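You operate a simulated robot arm through the tools that you are given. There is no shell and no other tool. Be economical: measure what you need, move in short steps, check, and stop when the job is done.

Carry out the task below with a simulated robot arm. There is one attempt and no reset: what you move stays moved.

TASK
Put the scrub pad on the top of the wash bench. Put the green cloth from the bench front between the troughs on the yellow outline on the wooden bench. Turn the chiller dial to 22. Put the blue spray can from the top of the gear table on the near end of the wooden bench and the white spray can on the shelf of the wash bench. Take the steel plug and put it in the slotted tray. Open the top drawer of the tree bench, take the gap gauge on the near end of the wooden bench and put it away in the inside of the tree bench's top drawer and shut the drawer again. Any order will do. Set down upright: spray can, gap gauge.
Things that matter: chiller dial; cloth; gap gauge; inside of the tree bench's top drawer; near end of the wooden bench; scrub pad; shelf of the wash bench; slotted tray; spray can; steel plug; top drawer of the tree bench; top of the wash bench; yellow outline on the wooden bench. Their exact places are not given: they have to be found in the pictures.

The check looks at the end state, three seconds after you hand in, the way a careful person would. Anything else that was tipped, shoved, dropped, spilled or broken makes it a failure. Flat cloth is picked up by pressing the open fingertips on it (5 to 10 N) and closing them slowly along it; thin cloth reads only 2 to 8 mm in the jaws.

THE ROBOT
A 7-joint arm with a two-finger parallel gripper on a trunk, on a base that drives. Base frame: it is fixed to the floor where the robot stands at the start and does not move with it; the origin is under the middle of the robot, x ahead of it, y to its left, z up. Lengths are in m, angles in degrees, forces in N, time in s.
Its first joint turns from -115.0 to 115.0 degrees. Places, roughly: chiller dial [-0.8, -1.2, 0.8]; cloth [0.5, 0.25, 0.75]; gap gauge [-2.75, -1.75, 1]; inside of the tree bench's top drawer [0.9, -9.7, 0.7]; near end of the wooden bench [-2.6, -1.7, 0.8]; scrub pad (10x7x5 cm) [0.8, 0, 0.9]; shelf of the wash bench [-2, -3.2, 0.3]; slotted tray (25x20x13 cm) [-2.1, -2.9, 0.3]; spray can [-2, 0, 1]; steel plug (2x2x3 cm) [-2.2, -0.3, 0.9]; top drawer of the tree bench [1, -9.7, 0.7]; top of the wash bench [-1.7, -3.9, 0.8]; yellow outline on the wooden bench [-2.4, -1.8, 0.8]. Payload 3.91 kg.
The TCP is the grasp point between the finger pads, 0.03 m short of the fingertips. In the tool frame z runs along the fingers and y along their closing line. The gripper opens to 0.11 m. The fingers are 0.02 m wide and 0.01 m thick; the gripper's body (0.048 by 0.112 m) begins 0.055 m behind the TCP.
Orientation is told as [roll, pitch, yaw] about the base's x, y, z axes, in that order, counted from this pose: with the fingers straight down and closing along the base's y, the tool's x points along the base's -x, its y along +y and its z along -z.

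THE INTERFACE
- The arm moves only by the tool nudge_tool. Its argument "commands" is a list of rows, each an object (a shift or turn left out is 0, a gripper value left out holds the last) with "dp": the shift along the tool's x, y, z in m, a list of three; "angular": the turn, a rotation vector about the tool's x, y, z in degrees, a list of three. In form: [{"dp": [x, y, z], "angular": [rx, ry, rz]}, ...]. A call has 1 to 20 rows; each row is the pose to reach, as a shift and turn from the pose commanded when the call began, along the tool's axes at that moment. "grip" is the closure, from 0 (fully open) to 1 (shut), set as the call begins (left out, the last holds). Rows are played at 5 a second. More than 0.05 m and 8.6 degrees between two rows, or a gripper value outside its range, and nothing of the call is played. Where a pose cannot be reached the arm comes as near as it can. A force on the tool above 40 N (or 10 N above the force at the start of the call, whichever is more), or a blocked arm, ends the call early, and 0.2 s more pass. Each finger travels about 0.153 m/s and halts on what it meets, pressing with about 41 N; the grip force reading is that of the motor and also rises with nothing between the fingers. The clock runs only during rows and for 0.2 s after the last one: add rows that repeat a pose to give the fingers time. It gives the time, the measured TCP pose, the force on the tool (base axes), the opening and the grip force at its end, in the units of the frame above (readings bear some noise), with the torque about the TCP (base axes, N m) and any sound that the robot's microphone picked up.
- Cameras (640 x 400 px; columns grow to the right, rows downward): "scene" is now at [0.2324, 0.1938, 1.3614]; the picture's right is [-0.13, -0.99, 0.00], its down [-0.57, 0.07, -0.81] and it looks along [0.81, -0.10, -0.58] (base axes); focal length 295 px, centre (320, 200). "wrist" rides on the gripper at [0.072, 0.017, -0.103] in the tool frame; the picture's right is [-0.23, 0.97, 0.00], its down [-0.76, -0.18, -0.62] and it looks along [-0.61, -0.14, 0.78] (tool axes); focal length 222 px, centre (320, 200).
- get_image(camera): a new picture of that camera. It takes no simulated time.
- move_column(by): slides the trunk up (or, below 0, down) by that many m; the arm and the scene camera ride with it, the base frame stays. It gives what a move gives, with no picture.
- base_move(legs): drives the robot by 1 to 6 legs, each [ahead, left, turn to the left] in m, m and degrees, along the robot's own axes; the way and the turn of a leg run together, so that a leg with both is an arc; at most 1.5 m and 180 degrees a leg. The arm and the cameras ride along, it lands a little off, and it stops where it bumps. It gives what a move gives.
- pan_tilt(pan, tilt): turns the head with the scene camera to pan (to the left, within 80 degrees either way) and tilt (down, from -29 to 69), counted from straight ahead of the robot. It gives what a move gives.
- point_at(camera, pixels): for up to 12 pixels [column, row] of the newest picture of that camera ("zoom" is the newest enlarged one), the place [x, y, z] in the base frame of the surface seen there, good to about 0.002 m. It takes no simulated time.
- zoom(camera, box): a new picture of the part [left, top, right, bottom] of that camera's present view, enlarged. It takes no simulated time.
- sign_off(): hands the job in; it is judged then, once.

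Keep the steps short. Do not move on a guess: measure, check each grasp and each placing, and mend mistakes. In all there are 145 turns and 180 pictures (those below and enlarged ones count). Leave the gripper open and the arm clear of the work at the hand-in unless told otherwise, and finish with a single line.

The tools are called after "Call:" as a command line: name --argument value ..., lists and objects as JSON in quotes. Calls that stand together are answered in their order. nudge_tool: Moves the arm, as the interface text tells. Its arguments: {"type":"object","properties":{"commands":{"type":"array","items":{"type":"object","properties":{"dp":{"type":"array","items":{"type":"number"}},"angular":{"type":"array","items":{"type":"number"}}}}},"grip":{"type":"number"}},"required":["commands"]} The other tools are called the same way: move_column (by) slides the trunk up or down; base_move (legs) drives the base; pan_tilt (pan, tilt) turns the head that bears the scene camera; get_image (camera) takes a picture; point_at (camera, pixels) gives the place of the surface under pixels of a picture; zoom (camera, box) takes an enlarged picture of a part of a camera's view; sign_off () hands the job in.

At the start:

```text
time_s: 0.0
ee_pos: [0.5253, 0.1176, 1.1579]
orientation: [-0.1, 0.0, -0.1]
ft_force: [0.1, 0.2, 0.0]
wrist_torque: [0.01, -0.03, -0.02]
opening: 0.1101
finger_force: 0.1
trunk travel left (down, up): [-0.7, 0.29]
robot x, y, heading: [-0.0016, -0.0011, -0.2]
head pan, tilt: [-7.4, 35.4]
```

scene: 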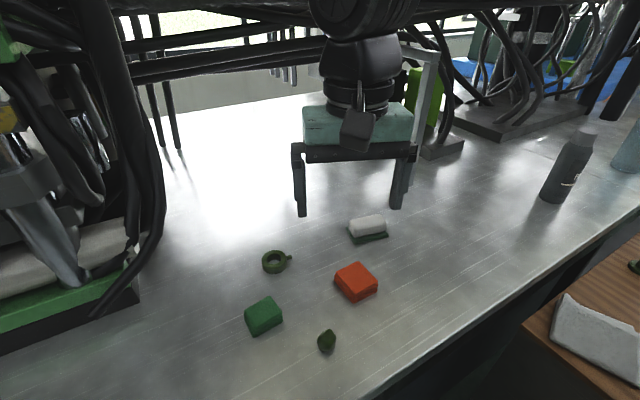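
wrist: 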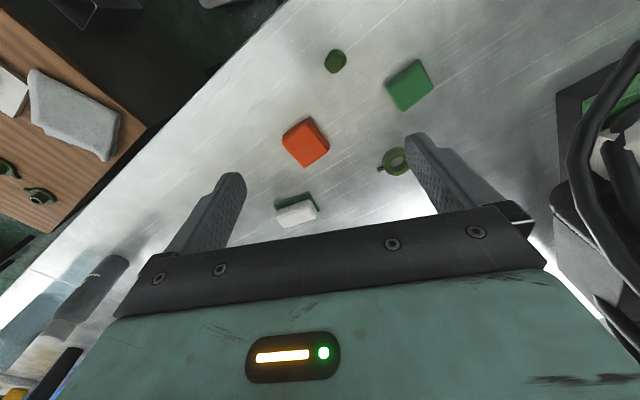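

I see a metal bench with small objects. I'll enlarge the view and measure the objects.

Call:
zoom --camera "scene" --box '[220, 180, 460, 380]'

Call:
point_at --camera "scene" --pixels '[[368, 222], [370, 238], [264, 312], [356, 275], [326, 340], [275, 262], [568, 165], [600, 335], [440, 260], [20, 380]]'

Call:
pan_tilt --pan 20 --tilt 60

Call:
get_image --camera "scene"

```text
2.00 times, centred on (340, 280) of scene
```

zoom: 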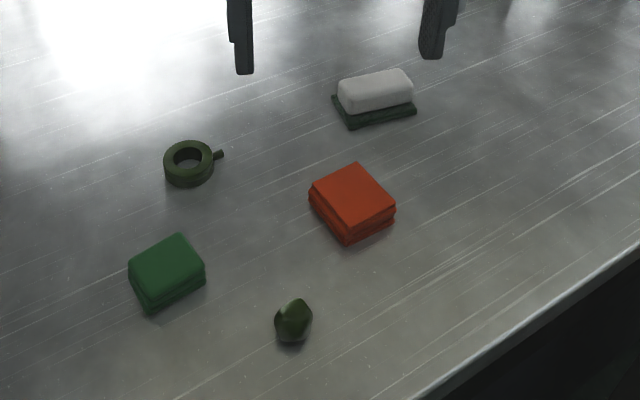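

```text
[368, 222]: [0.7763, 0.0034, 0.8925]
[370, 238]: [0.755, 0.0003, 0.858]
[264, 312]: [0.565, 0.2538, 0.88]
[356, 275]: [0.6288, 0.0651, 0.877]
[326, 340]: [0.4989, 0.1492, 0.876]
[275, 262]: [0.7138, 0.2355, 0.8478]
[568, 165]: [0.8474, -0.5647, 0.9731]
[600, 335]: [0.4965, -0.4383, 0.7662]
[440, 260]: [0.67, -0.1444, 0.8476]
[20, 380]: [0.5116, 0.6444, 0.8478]
```

```text
time_s: 0.9
ee_pos: [0.5251, 0.1179, 1.1586]
orientation: [0.0, 0.0, 0.1]
ft_force: [0.0, 0.1, 0.2]
wrist_torque: [0.0, 0.01, -0.02]
opening: 0.1102
finger_force: 0.0
trunk travel left (down, up): [-0.7, 0.29]
robot x, y, heading: [0.003, 0.0003, -0.1]
head pan, tilt: [20.0, 60.0]
```

```text
176 pictures are left
```

scene: 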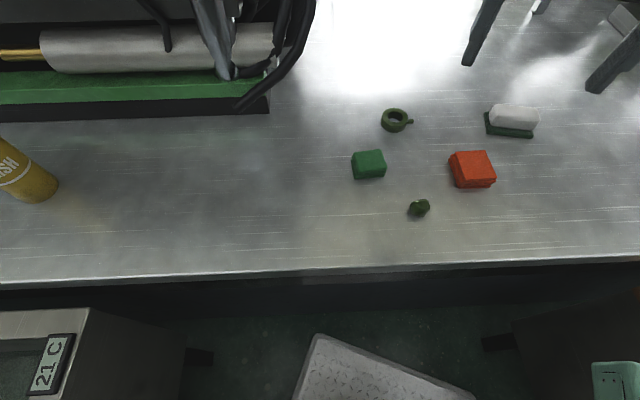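

Green folded cloth at (368,163), white pad on a green base at (513,120). I'll measure their corners, the bench edge and the thing on the floor.

Call:
zoom --camera "scene" --box '[340, 80, 580, 230]'

Call:
point_at --camera "zoom" --pixels '[[35, 205], [108, 190], [120, 235], [50, 255], [390, 120], [515, 145], [400, 85], [530, 90], [460, 90], [465, 75]]'

Call:
point_at --camera "scene" --pixels '[[320, 270], [600, 260], [30, 285], [370, 370], [250, 330], [620, 380], [140, 340], [50, 365]]'

Call:
pan_tilt --pan -75 --tilt 30

Call:
get_image --camera "scene"

```text
2.67 times, centred on (460, 155) of scene
```

zoom: 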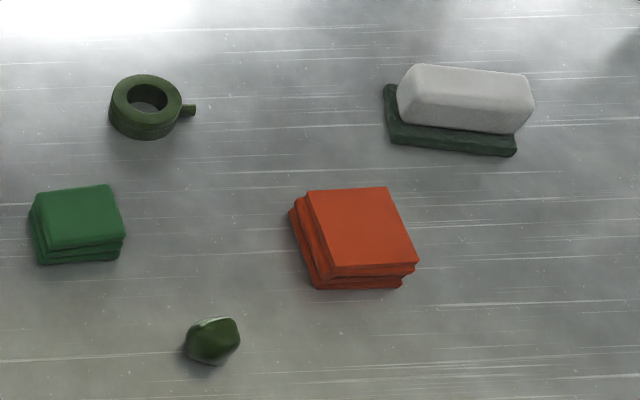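

```text
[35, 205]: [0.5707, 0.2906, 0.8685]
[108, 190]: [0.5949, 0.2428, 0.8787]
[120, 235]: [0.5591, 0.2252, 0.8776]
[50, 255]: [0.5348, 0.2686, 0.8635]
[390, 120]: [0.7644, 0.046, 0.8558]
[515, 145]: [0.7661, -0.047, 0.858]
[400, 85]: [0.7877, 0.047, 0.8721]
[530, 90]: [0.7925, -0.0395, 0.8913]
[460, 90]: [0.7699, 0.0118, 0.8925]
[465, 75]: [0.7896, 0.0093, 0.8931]
```

```text
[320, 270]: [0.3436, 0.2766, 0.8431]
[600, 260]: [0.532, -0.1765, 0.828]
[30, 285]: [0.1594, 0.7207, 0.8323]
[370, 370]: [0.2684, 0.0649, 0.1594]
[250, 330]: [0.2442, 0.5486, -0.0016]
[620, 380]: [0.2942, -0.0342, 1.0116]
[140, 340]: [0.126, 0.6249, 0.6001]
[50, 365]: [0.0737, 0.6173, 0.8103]
```

```text
time_s: 2.6
ee_pos: [0.5257, 0.117, 1.1587]
orientation: [0.0, 0.0, 0.0]
ft_force: [-0.2, 0.4, 0.3]
wrist_torque: [-0.02, -0.01, 0.02]
opening: 0.1099
finger_force: 0.1
trunk travel left (down, up): [-0.7, 0.29]
robot x, y, heading: [0.0014, 0.0008, 0.1]
head pan, tilt: [-75.0, 30.0]
```

```text
174 pictures are left
```

scene: 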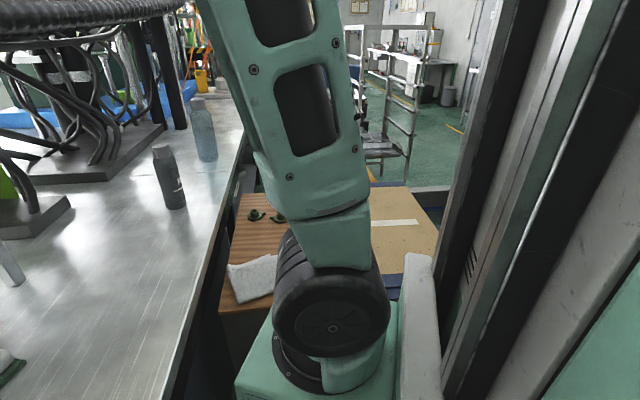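

The bench edge runs slanted (about 22°) and the cloth (centre about 0.565, 0.256, top 0.878) is aligned with it. I'll lower the trunk 0.15, then place the tool above the cloth, turned 27°.

Call:
move_column --by -0.12

Call:
nudge_tool --commands '[{"dp": [-0.01, 0.035, 0.02], "angular": [0, 0, -7]}, {"dp": [-0.02, 0.07, 0.05], "angular": [0, 0, -14]}, {"dp": [-0.03, 0.105, 0.08], "angular": [0, 0, -21]}, {"dp": [-0.039, 0.139, 0.098], "angular": [0, 0, -27]}, {"dp": [-0.039, 0.139, 0.098], "angular": [0, 0, -27]}]' --grip 0

Call:
get_image --camera "wrist"

```text
time_s: 4.1
ee_pos: [0.5264, 0.118, 1.0378]
orientation: [0.0, 0.0, 0.0]
ft_force: [0.3, -0.6, 0.6]
wrist_torque: [-0.03, 0.0, -0.01]
opening: 0.1098
finger_force: 0.1
trunk travel left (down, up): [-0.58, 0.41]
robot x, y, heading: [-0.0025, -0.0008, 0.2]
head pan, tilt: [-75.0, 30.0]
```

```text
time_s: 5.3
ee_pos: [0.5647, 0.2569, 0.9402]
orientation: [0.0, 0.0, 27.1]
ft_force: [-0.3, -0.1, 0.0]
wrist_torque: [0.0, 0.0, 0.02]
opening: 0.1099
finger_force: 0.1
trunk travel left (down, up): [-0.58, 0.41]
robot x, y, heading: [-0.0001, -0.0009, 0.3]
head pan, tilt: [-75.0, 30.0]
```

```text
173 pictures are left
```

wrist: 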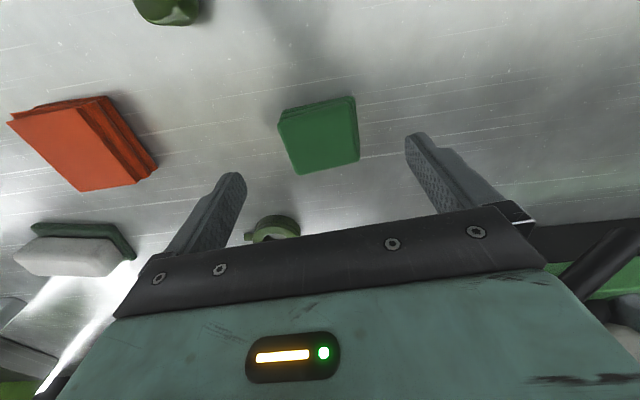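

The cloth lies between the fingers around (320,135). I'll check its corners from this closer view.

Call:
point_at --camera "wrist" --pixels '[[283, 125], [350, 110], [356, 155], [300, 170], [322, 140]]'

```text
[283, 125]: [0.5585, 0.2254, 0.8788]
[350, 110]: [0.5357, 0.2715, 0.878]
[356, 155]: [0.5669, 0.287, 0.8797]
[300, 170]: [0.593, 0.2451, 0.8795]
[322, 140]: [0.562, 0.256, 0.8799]
```

The cloth centre is (0.5635, 0.257); the tool is right above it. I descend 0.056 and close.

Call:
nudge_tool --commands '[{"dp": [0, 0, 0.03]}, {"dp": [0, 0, 0.056]}, {"dp": [0, 0, 0.056]}]'

Call:
nudge_tool --commands '[{}, {}, {}, {}]' --grip 1

Call:
nudge_tool --commands '[{"dp": [0, 0, -0.04]}, {"dp": [0, 0, -0.08]}, {"dp": [0, 0, -0.12]}, {"dp": [0, 0, -0.12]}]'

Call:
get_image --camera "wrist"

```text
time_s: 6.1
ee_pos: [0.5655, 0.2568, 0.8851]
orientation: [0.1, 0.0, 27.0]
ft_force: [-0.3, -0.6, 0.9]
wrist_torque: [0.02, 0.01, -0.04]
opening: 0.1099
finger_force: 0.0
trunk travel left (down, up): [-0.58, 0.41]
robot x, y, heading: [-0.0001, 0.0018, -0.2]
head pan, tilt: [-75.0, 30.0]
```

```text
time_s: 7.1
ee_pos: [0.5652, 0.2551, 0.8853]
orientation: [0.0, 0.1, 27.0]
ft_force: [-0.2, 0.5, 0.8]
wrist_torque: [-0.05, 0.02, 0.02]
opening: 0.0604
finger_force: 41.9
trunk travel left (down, up): [-0.58, 0.41]
robot x, y, heading: [-0.003, -0.0011, -0.2]
head pan, tilt: [-75.0, 30.0]
```

```text
time_s: 8.1
ee_pos: [0.5623, 0.2562, 1.0065]
orientation: [0.0, 0.0, 27.1]
ft_force: [-0.4, 0.6, -0.9]
wrist_torque: [-0.01, 0.04, -0.03]
opening: 0.0608
finger_force: 40.8
trunk travel left (down, up): [-0.58, 0.41]
robot x, y, heading: [-0.0008, 0.001, -0.1]
head pan, tilt: [-75.0, 30.0]
```

```text
172 pictures are left
```

wrist: 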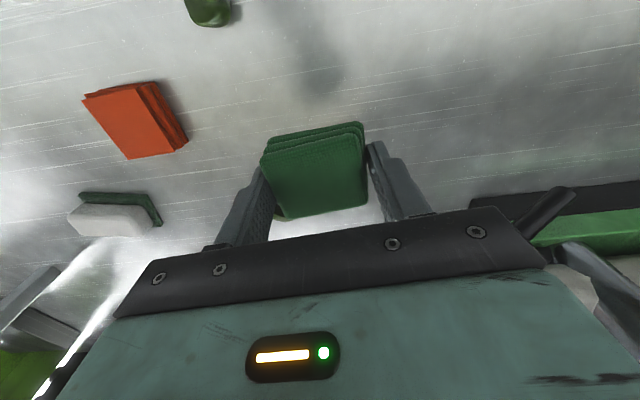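

The cloth is held (opening 0.061). I pull the arm in and look around for driving.

Call:
nudge_tool --commands '[{"dp": [0.039, -0.013, -0.02]}, {"dp": [0.078, -0.026, -0.04]}, {"dp": [0.117, -0.039, -0.06]}, {"dp": [0.156, -0.052, -0.07]}, {"dp": [0.195, -0.065, -0.075]}, {"dp": [0.234, -0.078, -0.075]}, {"dp": [0.272, -0.093, -0.075]}, {"dp": [0.272, -0.093, -0.075]}]'

Call:
pan_tilt --pan 75 --tilt 30

Call:
get_image --camera "scene"

```text
time_s: 9.9
ee_pos: [0.3806, 0.0694, 1.0766]
orientation: [0.0, 0.2, 26.9]
ft_force: [0.3, -0.1, -0.4]
wrist_torque: [-0.04, -0.02, 0.02]
opening: 0.0609
finger_force: 40.8
out of reach, approached as far as the arm can: row 7, 8
trunk travel left (down, up): [-0.58, 0.41]
robot x, y, heading: [-0.0017, 0.0021, 0.1]
head pan, tilt: [-75.0, 30.0]
```

```text
time_s: 12.3
ee_pos: [0.3811, 0.0693, 1.0774]
orientation: [0.0, 0.1, 27.0]
ft_force: [0.5, -0.7, -0.1]
wrist_torque: [0.01, -0.01, 0.0]
opening: 0.0608
finger_force: 41.2
trunk travel left (down, up): [-0.58, 0.41]
robot x, y, heading: [0.0034, 0.0012, -0.0]
head pan, tilt: [75.0, 30.0]
```

```text
171 pictures are left
```

scene: 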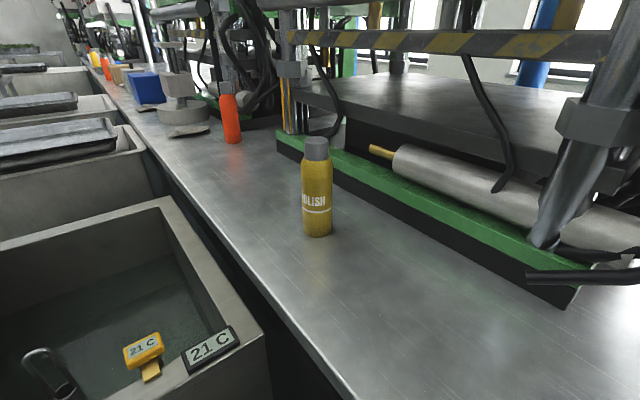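

Troughs on the left, the bench ahead. I back off a little and turn right to see what's behind.

Call:
base_move --legs '[[-0.1, 0, 0], [0, 0, -100]]'

Call:
pan_tilt --pan 20 --tilt 15

Call:
get_image --camera "scene"

Call:
pan_tilt --pan -45 --tilt 20

Call:
get_image --camera "scene"

```text
time_s: 15.0
ee_pos: [0.279, -0.0917, 1.078]
orientation: [-0.1, 0.3, 3.4]
ft_force: [1.0, 0.8, -0.9]
wrist_torque: [-0.03, -0.03, -0.02]
opening: 0.0608
finger_force: 40.9
trunk travel left (down, up): [-0.58, 0.41]
robot x, y, heading: [-0.0969, -0.0043, -23.3]
head pan, tilt: [75.0, 30.0]
stopped in leg 2: the robot was blocked; the commanded pose is now the measured one
```

```text
time_s: 16.2
ee_pos: [0.2781, -0.0901, 1.0766]
orientation: [-0.1, 0.2, 3.6]
ft_force: [0.7, 0.6, -0.7]
wrist_torque: [0.01, -0.03, -0.02]
opening: 0.0607
finger_force: 41.0
trunk travel left (down, up): [-0.58, 0.41]
robot x, y, heading: [-0.1016, -0.0032, -23.5]
head pan, tilt: [20.0, 15.0]
```

```text
170 pictures are left
```

scene: 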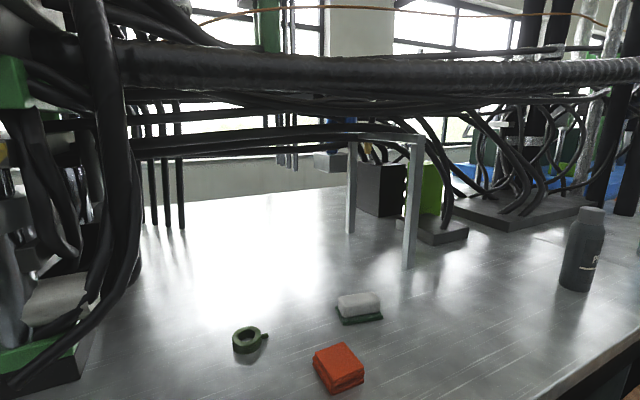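

```text
time_s: 17.6
ee_pos: [0.2782, -0.0904, 1.0775]
orientation: [0.0, 0.3, 3.5]
ft_force: [-0.3, 0.6, 0.3]
wrist_torque: [0.0, -0.01, -0.02]
opening: 0.0608
finger_force: 41.1
trunk travel left (down, up): [-0.58, 0.41]
robot x, y, heading: [-0.0991, -0.0049, -23.6]
head pan, tilt: [-45.0, 20.0]
```

```text
169 pictures are left
```

scene: 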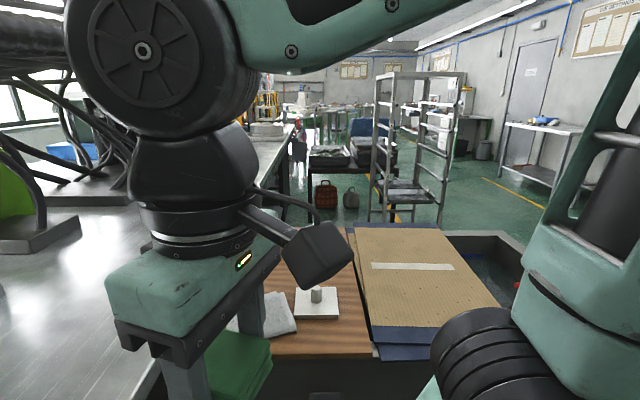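

Turning is blocked by something on the right. I turn back to the old heading and look down on both sides.

Call:
base_move --legs '[[0, 0, 23.5]]'

Call:
pan_tilt --pan -80 --tilt 60

Call:
get_image --camera "scene"

Call:
pan_tilt --pan 80 --tilt 60

Call:
get_image --camera "scene"

```text
time_s: 18.3
ee_pos: [0.2782, -0.0881, 1.0777]
orientation: [-0.1, 0.2, 3.8]
ft_force: [0.2, -0.2, -0.9]
wrist_torque: [-0.01, 0.02, -0.01]
opening: 0.0607
finger_force: 41.1
trunk travel left (down, up): [-0.58, 0.41]
robot x, y, heading: [-0.1016, -0.0073, -23.0]
head pan, tilt: [-45.0, 20.0]
stopped in leg 1: the robot was blocked; the commanded pose is now the measured one
```

```text
time_s: 19.4
ee_pos: [0.2793, -0.0879, 1.077]
orientation: [0.0, 0.3, 4.0]
ft_force: [0.5, 0.0, -0.5]
wrist_torque: [0.02, 0.02, -0.01]
opening: 0.0608
finger_force: 40.9
trunk travel left (down, up): [-0.58, 0.41]
robot x, y, heading: [-0.0981, -0.0035, -23.1]
head pan, tilt: [-80.0, 60.0]
```

```text
168 pictures are left
```

scene: 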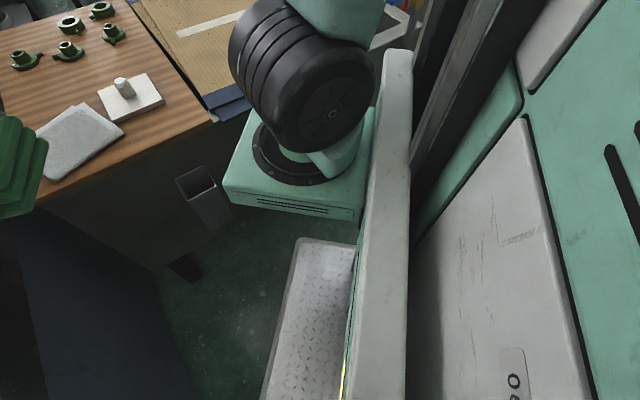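

```text
time_s: 21.8
ee_pos: [0.279, -0.0878, 1.0778]
orientation: [-0.1, 0.2, 3.9]
ft_force: [0.1, -0.3, -0.5]
wrist_torque: [0.02, 0.01, 0.02]
opening: 0.061
finger_force: 41.1
trunk travel left (down, up): [-0.58, 0.41]
robot x, y, heading: [-0.096, -0.0014, -23.2]
head pan, tilt: [80.0, 60.0]
```

```text
167 pictures are left
```

scene: 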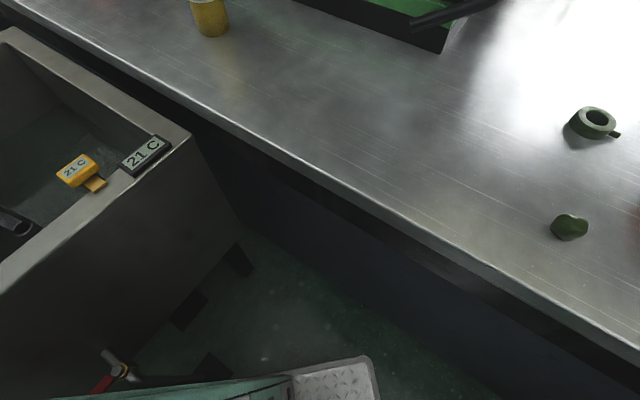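

Nothing touches at the front right; the rear left probably hits the trough. I'll slide right 6 cm and then turn back.

Call:
base_move --legs '[[0, -0.06, 0], [0, 0, 23]]'

```text
time_s: 24.0
ee_pos: [0.2588, 0.0117, 1.0772]
orientation: [-0.1, 0.4, 27.0]
ft_force: [-0.3, 0.0, -0.4]
wrist_torque: [0.0, 0.0, 0.01]
opening: 0.0608
finger_force: 40.6
trunk travel left (down, up): [-0.58, 0.41]
robot x, y, heading: [-0.1222, -0.0609, 0.0]
head pan, tilt: [80.0, 60.0]
```

Free again. The bay is slanted 22°, so I turn to that heading, then look left and right for the walls of the lane.

Call:
base_move --legs '[[0, 0, 22]]'

Call:
get_image --camera "scene"

Call:
point_at --camera "scene" --pixels '[[200, 200], [200, 280], [100, 300], [300, 390], [150, 390], [50, 380], [320, 320]]'

Call:
pan_tilt --pan -80 --tilt 45

Call:
get_image --camera "scene"

Call:
point_at --camera "scene" --pixels '[[150, 200], [150, 300], [200, 250], [250, 250], [250, 150], [100, 100]]'

```text
time_s: 25.6
ee_pos: [0.2045, 0.1493, 1.0768]
orientation: [-0.1, 0.3, 49.1]
ft_force: [1.6, 0.1, -0.7]
wrist_torque: [-0.03, 0.0, 0.02]
opening: 0.0608
finger_force: 41.3
trunk travel left (down, up): [-0.58, 0.41]
robot x, y, heading: [-0.1183, -0.0622, 22.5]
head pan, tilt: [80.0, 60.0]
```

```text
166 pictures are left
```

scene: 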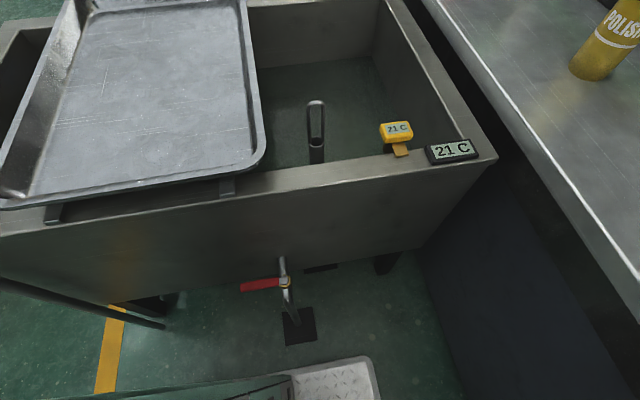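

```text
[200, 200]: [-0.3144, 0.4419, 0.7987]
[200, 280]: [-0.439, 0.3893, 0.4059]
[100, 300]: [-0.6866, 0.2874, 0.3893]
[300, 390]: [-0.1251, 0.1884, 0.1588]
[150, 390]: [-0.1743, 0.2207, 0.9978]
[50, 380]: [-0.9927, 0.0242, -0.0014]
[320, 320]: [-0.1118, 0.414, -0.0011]
```

```text
time_s: 28.0
ee_pos: [0.2052, 0.1497, 1.0767]
orientation: [-0.1, 0.3, 49.0]
ft_force: [0.7, -0.3, 0.8]
wrist_torque: [-0.02, 0.0, 0.01]
opening: 0.0607
finger_force: 40.9
trunk travel left (down, up): [-0.58, 0.41]
robot x, y, heading: [-0.1232, -0.06, 22.0]
head pan, tilt: [-80.0, 45.0]
```

```text
165 pictures are left
```

scene: 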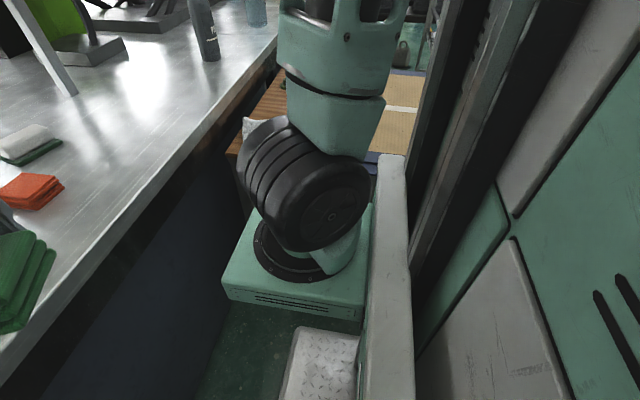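

```text
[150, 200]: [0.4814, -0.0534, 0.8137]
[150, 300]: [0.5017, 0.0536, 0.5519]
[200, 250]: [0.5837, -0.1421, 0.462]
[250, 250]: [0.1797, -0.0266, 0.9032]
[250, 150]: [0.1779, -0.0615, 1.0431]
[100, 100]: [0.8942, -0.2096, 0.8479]
```

The trough side is 0.54 m left of me, parallel; floor with a yellow line lies behind. I back 0.7 m and look right.

Call:
base_move --legs '[[-0.7, 0, 0]]'

Call:
pan_tilt --pan -80 --tilt 25

Call:
get_image --camera "scene"

Call:
pan_tilt --pan -15 --tilt 35

Call:
get_image --camera "scene"

```text
time_s: 31.9
ee_pos: [-0.4453, -0.1154, 1.0774]
orientation: [-0.2, 0.3, 49.1]
ft_force: [-0.6, -0.2, 0.5]
wrist_torque: [0.0, 0.0, -0.02]
opening: 0.0607
finger_force: 41.3
trunk travel left (down, up): [-0.58, 0.41]
robot x, y, heading: [-0.7712, -0.3184, 22.3]
head pan, tilt: [-80.0, 45.0]
```

```text
time_s: 32.7
ee_pos: [-0.446, -0.1143, 1.0775]
orientation: [-0.1, 0.3, 49.1]
ft_force: [-0.2, 0.2, -0.2]
wrist_torque: [0.0, 0.0, 0.01]
opening: 0.0608
finger_force: 40.7
trunk travel left (down, up): [-0.58, 0.41]
robot x, y, heading: [-0.7741, -0.3209, 21.9]
head pan, tilt: [-80.0, 25.0]
```

```text
164 pictures are left
```

scene: 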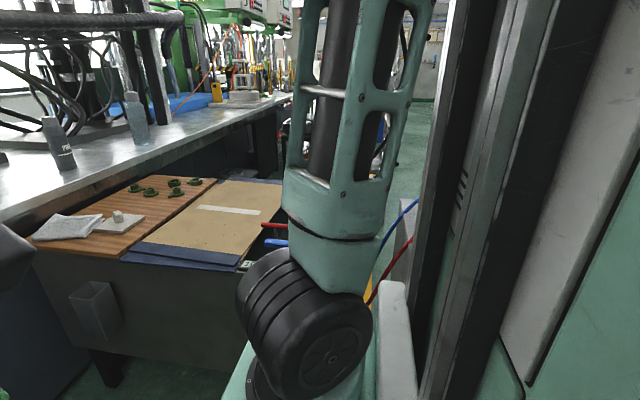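

```text
time_s: 34.0
ee_pos: [-0.4466, -0.1158, 1.0778]
orientation: [-0.1, 0.3, 49.0]
ft_force: [-0.4, -0.1, 0.3]
wrist_torque: [-0.01, -0.01, 0.01]
opening: 0.0607
finger_force: 40.7
trunk travel left (down, up): [-0.58, 0.41]
robot x, y, heading: [-0.7768, -0.3198, 22.1]
head pan, tilt: [-15.0, 35.0]
```

```text
163 pictures are left
```

scene: 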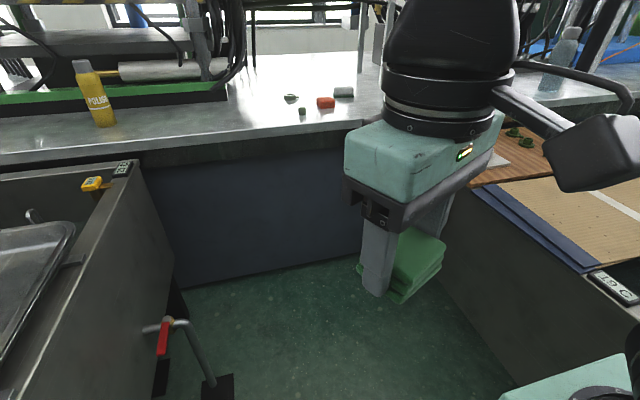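

A second trough (board covered) is on the right. I back a bit more and turn right in place to see the rest.

Call:
base_move --legs '[[-0.35, 0, 0], [0, 0, -80]]'

Call:
pan_tilt --pan 0 --tilt 30

Call:
get_image --camera "scene"

Call:
pan_tilt --pan -70 --tilt 20

Call:
get_image --camera "scene"

```text
time_s: 39.7
ee_pos: [-0.8335, -0.7386, 1.0768]
orientation: [-0.1, 0.3, -30.6]
ft_force: [-0.5, 0.1, -0.7]
wrist_torque: [0.02, 0.0, 0.02]
opening: 0.0606
finger_force: 41.3
trunk travel left (down, up): [-0.58, 0.41]
robot x, y, heading: [-1.0958, -0.4528, -57.3]
head pan, tilt: [-15.0, 35.0]
```

```text
time_s: 40.5
ee_pos: [-0.8344, -0.7383, 1.077]
orientation: [-0.2, 0.3, -30.6]
ft_force: [0.5, 0.1, -0.6]
wrist_torque: [-0.04, 0.01, 0.02]
opening: 0.0607
finger_force: 40.9
trunk travel left (down, up): [-0.58, 0.41]
robot x, y, heading: [-1.0984, -0.4559, -57.8]
head pan, tilt: [0.0, 30.0]
```

```text
162 pictures are left
```

scene: 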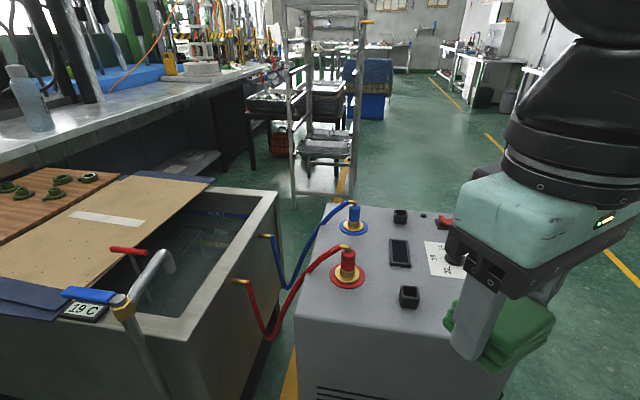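

```text
time_s: 41.9
ee_pos: [-0.8336, -0.7393, 1.0781]
orientation: [-0.2, 0.3, -30.5]
ft_force: [-0.2, 0.1, -0.2]
wrist_torque: [0.01, 0.03, 0.01]
opening: 0.0606
finger_force: 40.9
trunk travel left (down, up): [-0.58, 0.41]
robot x, y, heading: [-1.0975, -0.4529, -57.6]
head pan, tilt: [-70.0, 20.0]
```

```text
161 pictures are left
```

scene: 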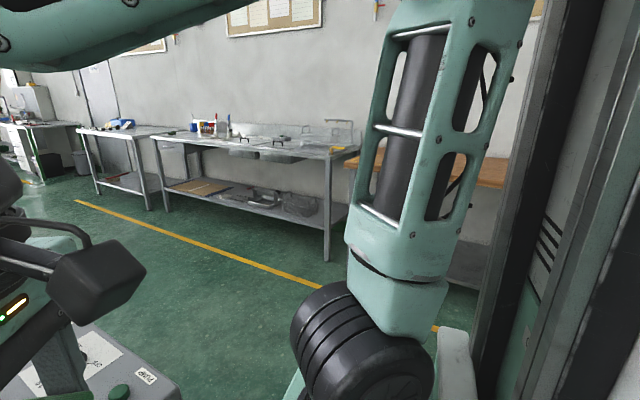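

Chiller ahead, and along the wall on the right: wooden bench, steel bench and another one. I turn right to face the wall (heading about -158).

Call:
base_move --legs '[[0, 0, -100]]'

Call:
pan_tilt --pan 0 --tilt 30

Call:
get_image --camera "scene"

Call:
pan_tilt --pan 50 --tilt 25

Call:
get_image --camera "scene"

```text
time_s: 46.6
ee_pos: [-1.424, -0.6595, 1.0779]
orientation: [0.0, 0.3, -131.3]
ft_force: [0.3, -0.2, -0.4]
wrist_torque: [0.0, 0.03, 0.02]
opening: 0.0606
finger_force: 41.3
trunk travel left (down, up): [-0.58, 0.41]
robot x, y, heading: [-1.0966, -0.4613, -158.1]
head pan, tilt: [-70.0, 20.0]
```

```text
time_s: 48.0
ee_pos: [-1.4245, -0.6601, 1.077]
orientation: [-0.1, 0.3, -131.3]
ft_force: [0.1, 0.1, -0.6]
wrist_torque: [0.02, -0.02, -0.01]
opening: 0.0605
finger_force: 40.9
trunk travel left (down, up): [-0.58, 0.41]
robot x, y, heading: [-1.0986, -0.4548, -158.2]
head pan, tilt: [0.0, 30.0]
```

```text
160 pictures are left
```

scene: 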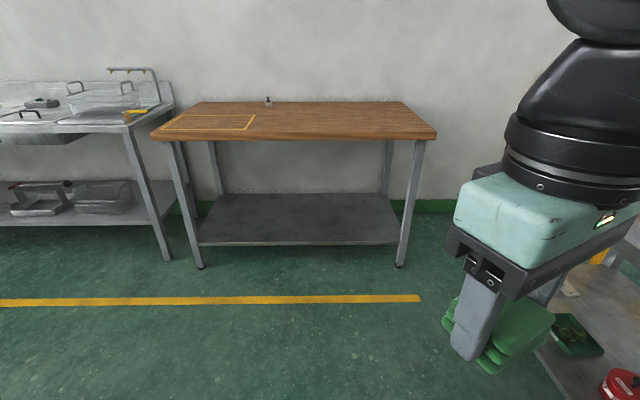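

```text
time_s: 49.1
ee_pos: [-1.4243, -0.6592, 1.0774]
orientation: [0.0, 0.2, -131.3]
ft_force: [0.3, 0.3, -0.4]
wrist_torque: [0.02, -0.02, 0.01]
opening: 0.0606
finger_force: 41.2
trunk travel left (down, up): [-0.58, 0.41]
robot x, y, heading: [-1.0971, -0.4568, -158.0]
head pan, tilt: [50.0, 25.0]
```

```text
159 pictures are left
```

scene: 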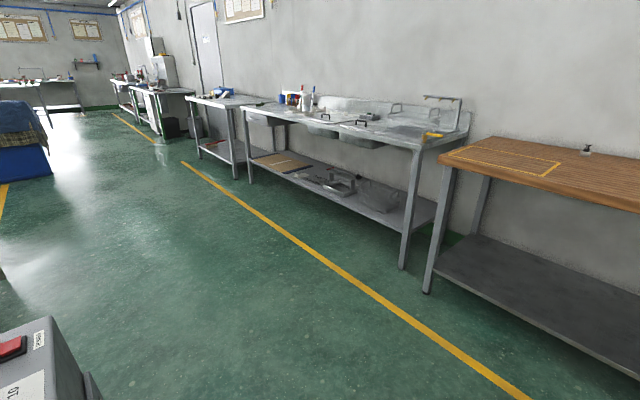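

The gap gauge is the small thing on the wooden bench; the yellow outline is on its left end; the gear table is at my right. I measure the outline and the bench.

Call:
point_at --camera "scene" --pixels '[[480, 146], [560, 163], [545, 175], [450, 153], [588, 152], [438, 155], [638, 205], [490, 137], [432, 140], [350, 205], [290, 165], [620, 340]]'

Call:
pan_tilt --pan 0 --tilt 30

Call:
zoom --camera "scene" --box '[140, 80, 460, 280]'

Call:
point_at --camera "zoom" --pixels '[[105, 70], [230, 70], [210, 98], [35, 95], [255, 42], [255, 55], [25, 110], [580, 115], [530, 45], [125, 45], [420, 80], [300, 300]]'

```text
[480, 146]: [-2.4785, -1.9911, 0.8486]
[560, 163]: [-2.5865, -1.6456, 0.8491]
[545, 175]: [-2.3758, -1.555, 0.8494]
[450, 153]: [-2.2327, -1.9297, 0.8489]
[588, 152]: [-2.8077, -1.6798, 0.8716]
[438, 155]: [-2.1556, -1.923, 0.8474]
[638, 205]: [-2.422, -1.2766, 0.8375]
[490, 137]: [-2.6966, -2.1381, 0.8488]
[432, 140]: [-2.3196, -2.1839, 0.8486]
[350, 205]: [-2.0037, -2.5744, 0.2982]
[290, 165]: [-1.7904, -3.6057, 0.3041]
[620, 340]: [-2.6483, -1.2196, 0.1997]
```

```text
time_s: 50.3
ee_pos: [-1.4249, -0.6596, 1.0772]
orientation: [-0.1, 0.4, -131.3]
ft_force: [-0.4, -0.1, -0.9]
wrist_torque: [0.02, 0.0, 0.0]
opening: 0.0608
finger_force: 41.0
trunk travel left (down, up): [-0.58, 0.41]
robot x, y, heading: [-1.0984, -0.4551, -158.2]
head pan, tilt: [0.0, 30.0]
```

```text
2.00 times, centred on (300, 180) of scene
```

zoom: 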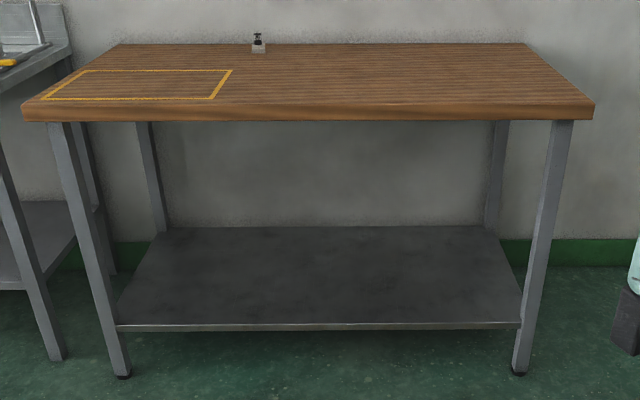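

```text
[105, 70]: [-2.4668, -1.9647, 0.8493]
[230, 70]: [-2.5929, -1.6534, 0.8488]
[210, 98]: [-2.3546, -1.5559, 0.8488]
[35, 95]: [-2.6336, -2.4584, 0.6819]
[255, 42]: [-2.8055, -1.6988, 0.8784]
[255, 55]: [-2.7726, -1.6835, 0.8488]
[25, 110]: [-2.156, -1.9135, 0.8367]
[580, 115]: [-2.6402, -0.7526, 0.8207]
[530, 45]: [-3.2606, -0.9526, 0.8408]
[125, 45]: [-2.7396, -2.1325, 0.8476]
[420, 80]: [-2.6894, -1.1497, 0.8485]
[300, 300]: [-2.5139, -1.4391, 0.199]
```

Outline centre is about (-2.415, -1.78). Before driving I look right at the gear table to know its clearance.

Call:
pan_tilt --pan -50 --tilt 35

Call:
get_image --camera "scene"

Call:
point_at --camera "scene" --pixels '[[40, 150], [40, 250], [100, 200], [150, 300], [240, 200]]'

```text
time_s: 51.5
ee_pos: [-1.426, -0.6598, 1.0766]
orientation: [-0.1, 0.3, -131.3]
ft_force: [-1.2, 0.5, 0.2]
wrist_torque: [0.02, -0.02, 0.0]
opening: 0.0606
finger_force: 41.6
trunk travel left (down, up): [-0.58, 0.41]
robot x, y, heading: [-1.0996, -0.4531, -158.1]
head pan, tilt: [-50.0, 35.0]
```

```text
157 pictures are left
```

scene: 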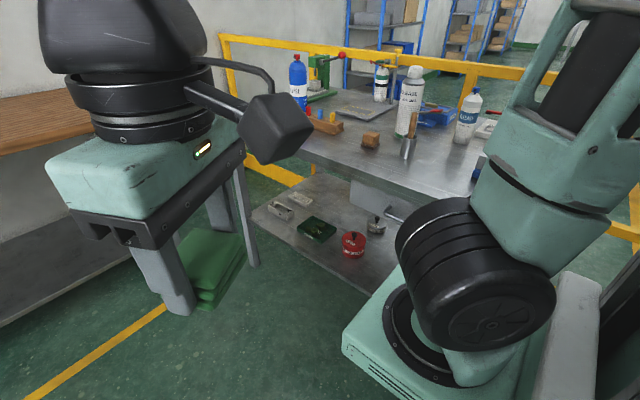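

```text
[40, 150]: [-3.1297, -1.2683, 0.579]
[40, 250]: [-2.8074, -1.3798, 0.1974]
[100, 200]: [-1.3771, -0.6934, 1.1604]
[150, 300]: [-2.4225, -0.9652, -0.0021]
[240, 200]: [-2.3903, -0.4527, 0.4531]
```

Call:
zoom --camera "scene" --box '[240, 30, 500, 200]'

Call:
point_at --camera "zoom" --pixels '[[250, 300], [400, 360], [480, 390], [140, 215], [150, 140], [410, 160], [420, 105], [345, 90], [560, 210], [325, 270], [230, 195], [205, 160]]'

```text
2.35 times, centred on (370, 115) of scene
```

zoom: 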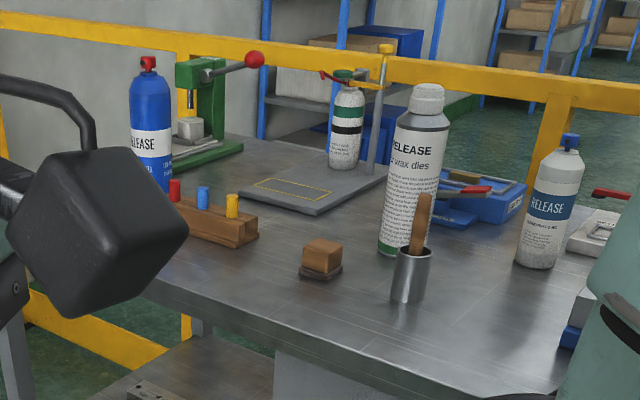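

```text
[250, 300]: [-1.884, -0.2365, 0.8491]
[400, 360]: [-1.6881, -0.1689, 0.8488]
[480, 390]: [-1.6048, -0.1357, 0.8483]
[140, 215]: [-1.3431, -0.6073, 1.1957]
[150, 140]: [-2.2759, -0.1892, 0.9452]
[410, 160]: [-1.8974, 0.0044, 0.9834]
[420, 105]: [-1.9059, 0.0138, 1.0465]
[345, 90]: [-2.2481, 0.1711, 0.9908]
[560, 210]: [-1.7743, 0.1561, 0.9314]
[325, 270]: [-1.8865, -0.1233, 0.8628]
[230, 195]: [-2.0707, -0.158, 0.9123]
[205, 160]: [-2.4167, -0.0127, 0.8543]
```

The gear table's edge runs 0.49 m to my right, parallel to my heading. I drive ahead 0.8, left 0.72, then ahead 0.2, and look at the bench.

Call:
base_move --legs '[[0.8, 0, 0], [0, 0.72, 0], [0.2, 0, 0]]'

Call:
pan_tilt --pan 0 --tilt 50

Call:
get_image --camera "scene"

```text
time_s: 60.5
ee_pos: [-2.0793, -1.6971, 1.0778]
orientation: [-0.1, 0.2, -131.7]
ft_force: [0.1, 0.8, -0.5]
wrist_torque: [0.01, 0.01, 0.01]
opening: 0.0605
finger_force: 40.9
trunk travel left (down, up): [-0.58, 0.41]
robot x, y, heading: [-1.7528, -1.4964, -159.1]
head pan, tilt: [-50.0, 35.0]
```

```text
time_s: 61.7
ee_pos: [-2.0789, -1.698, 1.0769]
orientation: [0.0, 0.3, -131.7]
ft_force: [0.3, -0.1, 0.1]
wrist_torque: [0.0, 0.01, 0.01]
opening: 0.0607
finger_force: 41.1
trunk travel left (down, up): [-0.58, 0.41]
robot x, y, heading: [-1.7512, -1.4974, -158.7]
head pan, tilt: [0.0, 50.0]
```

```text
155 pictures are left
```

scene: 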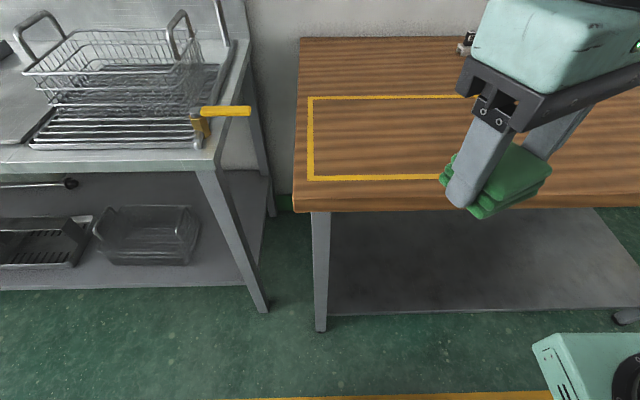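

I drive 0.15 ahead so that the outline centre is within reach.

Call:
base_move --legs '[[0.15, 0, 0]]'

```text
time_s: 63.1
ee_pos: [-2.2191, -1.7531, 1.0766]
orientation: [-0.1, 0.3, -131.7]
ft_force: [-0.3, 0.1, -0.1]
wrist_torque: [0.0, 0.0, -0.04]
opening: 0.061
finger_force: 40.7
trunk travel left (down, up): [-0.58, 0.41]
robot x, y, heading: [-1.8884, -1.5495, -158.8]
head pan, tilt: [0.0, 50.0]
```

Tool to the outline centre, turned by 26° to line up, then down to z≈0.889.

Call:
nudge_tool --commands '[{"dp": [-0.03, -0.026, 0.02], "angular": [0, 0, 6]}, {"dp": [-0.06, -0.052, 0.04], "angular": [0, 0, 12]}, {"dp": [-0.09, -0.078, 0.06], "angular": [0, 0, 18]}, {"dp": [-0.12, -0.104, 0.08], "angular": [0, 0, 26]}, {"dp": [-0.15, -0.128, 0.11], "angular": [0, 0, 26]}, {"dp": [-0.15, -0.128, 0.15], "angular": [0, 0, 26]}, {"dp": [-0.15, -0.128, 0.188], "angular": [0, 0, 26]}, {"dp": [-0.15, -0.128, 0.188], "angular": [0, 0, 26]}]'

Call:
get_image --camera "scene"

```text
time_s: 64.9
ee_pos: [-2.4138, -1.7777, 0.888]
orientation: [-0.2, 0.2, -157.8]
ft_force: [-0.4, 0.4, 0.4]
wrist_torque: [0.03, -0.02, 0.01]
opening: 0.0608
finger_force: 41.2
trunk travel left (down, up): [-0.58, 0.41]
robot x, y, heading: [-1.8943, -1.5503, -158.6]
head pan, tilt: [0.0, 50.0]
```

```text
154 pictures are left
```

scene: 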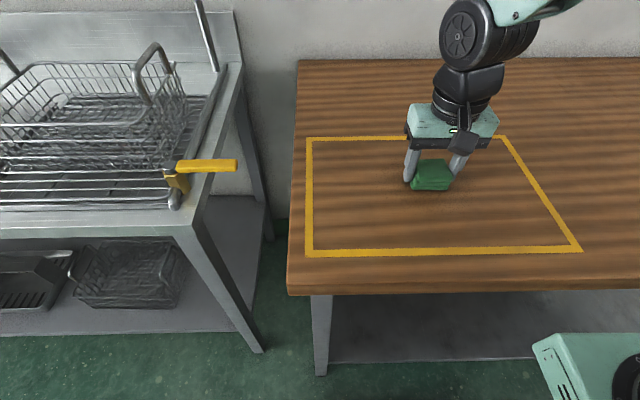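

The cloth is in the middle of the outline. I open and lift.

Call:
nudge_tool --commands '[{}, {}, {}]' --grip 0

Call:
nudge_tool --commands '[{"dp": [0, 0, -0.05]}, {"dp": [0, 0, -0.1]}, {"dp": [0, 0, -0.15]}, {"dp": [0.04, 0, -0.19]}, {"dp": [0.08, 0, -0.19]}, {"dp": [0.12, 0, -0.19]}, {"dp": [0.12, 0, -0.19]}]'

Call:
get_image --camera "scene"

```text
time_s: 65.7
ee_pos: [-2.4126, -1.7788, 0.8888]
orientation: [-0.3, 0.3, -157.6]
ft_force: [0.5, 0.0, 0.5]
wrist_torque: [-0.01, 0.01, -0.04]
opening: 0.1102
finger_force: 0.0
trunk travel left (down, up): [-0.58, 0.41]
robot x, y, heading: [-1.8864, -1.5509, -158.6]
head pan, tilt: [0.0, 50.0]
```

```text
refused: row 4 steps farther than a row can; nothing moved
```

```text
153 pictures are left
```

scene: 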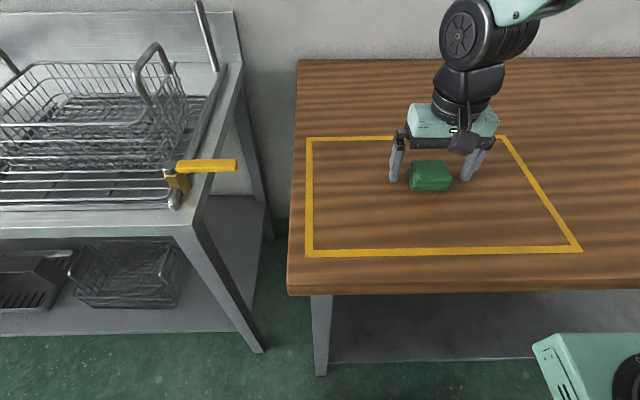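

Cloth released. I lift in smaller steps and look at the wash bench while here.

Call:
nudge_tool --commands '[{"dp": [0, 0, -0.05]}, {"dp": [0, 0, -0.1]}, {"dp": [0, 0, -0.15]}, {"dp": [0.02, 0, -0.19]}, {"dp": [0.06, 0, -0.19]}, {"dp": [0.1, 0, -0.19]}, {"dp": [0.14, 0, -0.19]}, {"dp": [0.14, 0, -0.19]}]'

Call:
pan_tilt --pan 55 --tilt 35

Call:
get_image --camera "scene"

Call:
pan_tilt --pan -5 --tilt 35

Call:
get_image --camera "scene"

```text
time_s: 67.5
ee_pos: [-2.284, -1.7278, 1.0786]
orientation: [-0.2, 0.3, -157.8]
ft_force: [0.9, 0.6, 0.4]
wrist_torque: [-0.02, 0.01, -0.02]
opening: 0.11
finger_force: 0.1
trunk travel left (down, up): [-0.58, 0.41]
robot x, y, heading: [-1.8874, -1.547, -158.6]
head pan, tilt: [0.0, 50.0]
```

```text
time_s: 68.7
ee_pos: [-2.2837, -1.7274, 1.0794]
orientation: [-0.2, 0.3, -157.7]
ft_force: [0.6, 0.2, 0.7]
wrist_torque: [0.0, 0.07, 0.0]
opening: 0.11
finger_force: 0.0
trunk travel left (down, up): [-0.58, 0.41]
robot x, y, heading: [-1.8895, -1.5469, -158.4]
head pan, tilt: [55.0, 35.0]
```

```text
152 pictures are left
```

scene: 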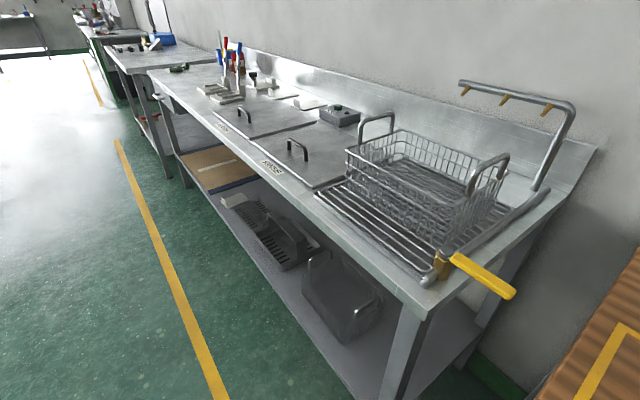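

```text
time_s: 70.0
ee_pos: [-2.2845, -1.7269, 1.0794]
orientation: [0.0, 0.1, -157.7]
ft_force: [0.0, -0.7, -0.1]
wrist_torque: [0.0, 0.0, 0.0]
opening: 0.1099
finger_force: 0.1
trunk travel left (down, up): [-0.58, 0.41]
robot x, y, heading: [-1.8904, -1.5516, -158.8]
head pan, tilt: [-5.0, 35.0]
```

```text
151 pictures are left
```

scene: 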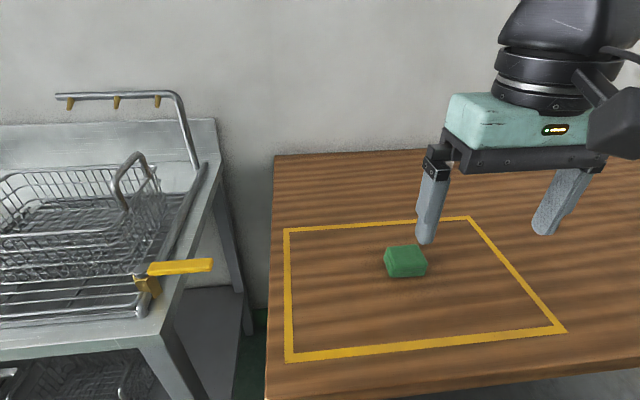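

Cloth lies well inside the outline. Next the gear table: I back off, turn right 90° and approach it.

Call:
base_move --legs '[[-0.45, 0, 0], [0, 0, -90], [0.5, 0.2, 0]]'

Call:
pan_tilt --pan 10 --tilt 35

Call:
get_image --camera "scene"

```text
time_s: 79.2
ee_pos: [-2.0228, -0.6022, 1.078]
orientation: [-0.2, 0.2, 112.7]
ft_force: [0.3, -0.2, -0.2]
wrist_torque: [-0.01, -0.03, 0.0]
opening: 0.11
finger_force: 0.0
trunk travel left (down, up): [-0.58, 0.41]
robot x, y, heading: [-1.8435, -0.9985, 112.0]
head pan, tilt: [-5.0, 35.0]
```

```text
time_s: 80.0
ee_pos: [-2.0213, -0.6037, 1.0788]
orientation: [-0.2, 0.3, 112.8]
ft_force: [0.2, -1.1, -0.2]
wrist_torque: [-0.01, 0.02, -0.02]
opening: 0.1097
finger_force: 0.0
trunk travel left (down, up): [-0.58, 0.41]
robot x, y, heading: [-1.8412, -0.9948, 112.1]
head pan, tilt: [10.0, 35.0]
```

```text
150 pictures are left
```

scene: 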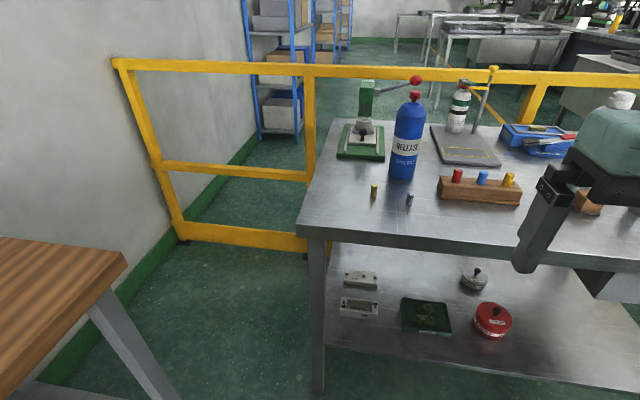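

I see two small plugs, brass at (374,190) and steel at (409,199), and the blue can at (407,140). I enlarge and measure.

Call:
zoom --camera "scene" --box '[340, 70, 580, 220]'

Call:
point_at --camera "zoom" --pixels '[[90, 320], [186, 335], [186, 350], [150, 210], [215, 210], [180, 280], [180, 130], [320, 115], [330, 165], [370, 315], [180, 90], [200, 35]]'

Call:
pan_tilt --pan -30 --tilt 30

Call:
get_image --camera "scene"

```text
2.67 times, centred on (460, 145) of scene
```

zoom: 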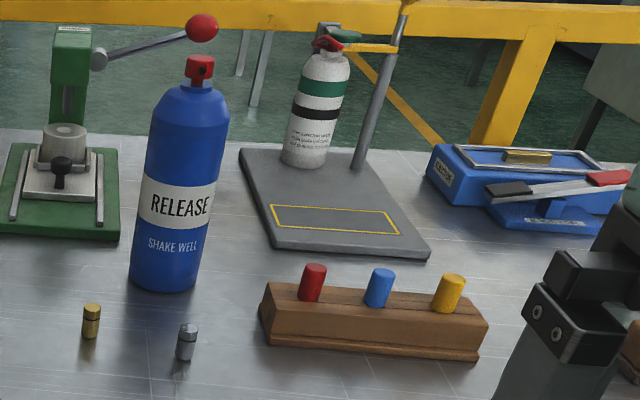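

```text
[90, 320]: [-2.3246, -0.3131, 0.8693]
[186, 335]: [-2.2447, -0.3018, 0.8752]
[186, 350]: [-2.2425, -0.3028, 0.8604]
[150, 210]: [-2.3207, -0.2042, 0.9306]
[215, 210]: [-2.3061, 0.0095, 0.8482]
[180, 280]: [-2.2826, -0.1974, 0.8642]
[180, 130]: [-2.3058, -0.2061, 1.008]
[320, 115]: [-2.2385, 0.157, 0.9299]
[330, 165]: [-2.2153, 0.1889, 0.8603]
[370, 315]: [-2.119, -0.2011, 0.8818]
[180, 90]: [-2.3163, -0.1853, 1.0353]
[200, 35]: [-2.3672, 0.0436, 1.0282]
```

```text
time_s: 81.1
ee_pos: [-2.0229, -0.6034, 1.0781]
orientation: [-0.2, 0.2, 112.8]
ft_force: [0.6, 0.2, 0.3]
wrist_torque: [-0.01, 0.02, 0.0]
opening: 0.1101
finger_force: 0.0
trunk travel left (down, up): [-0.58, 0.41]
robot x, y, heading: [-1.8422, -0.9961, 112.0]
head pan, tilt: [-30.0, 30.0]
```

```text
148 pictures are left
```

scene: 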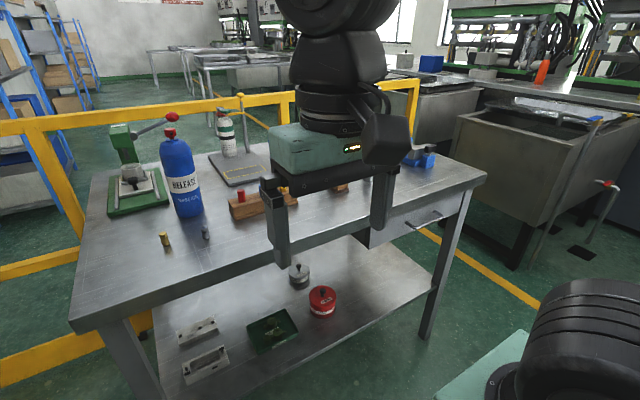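

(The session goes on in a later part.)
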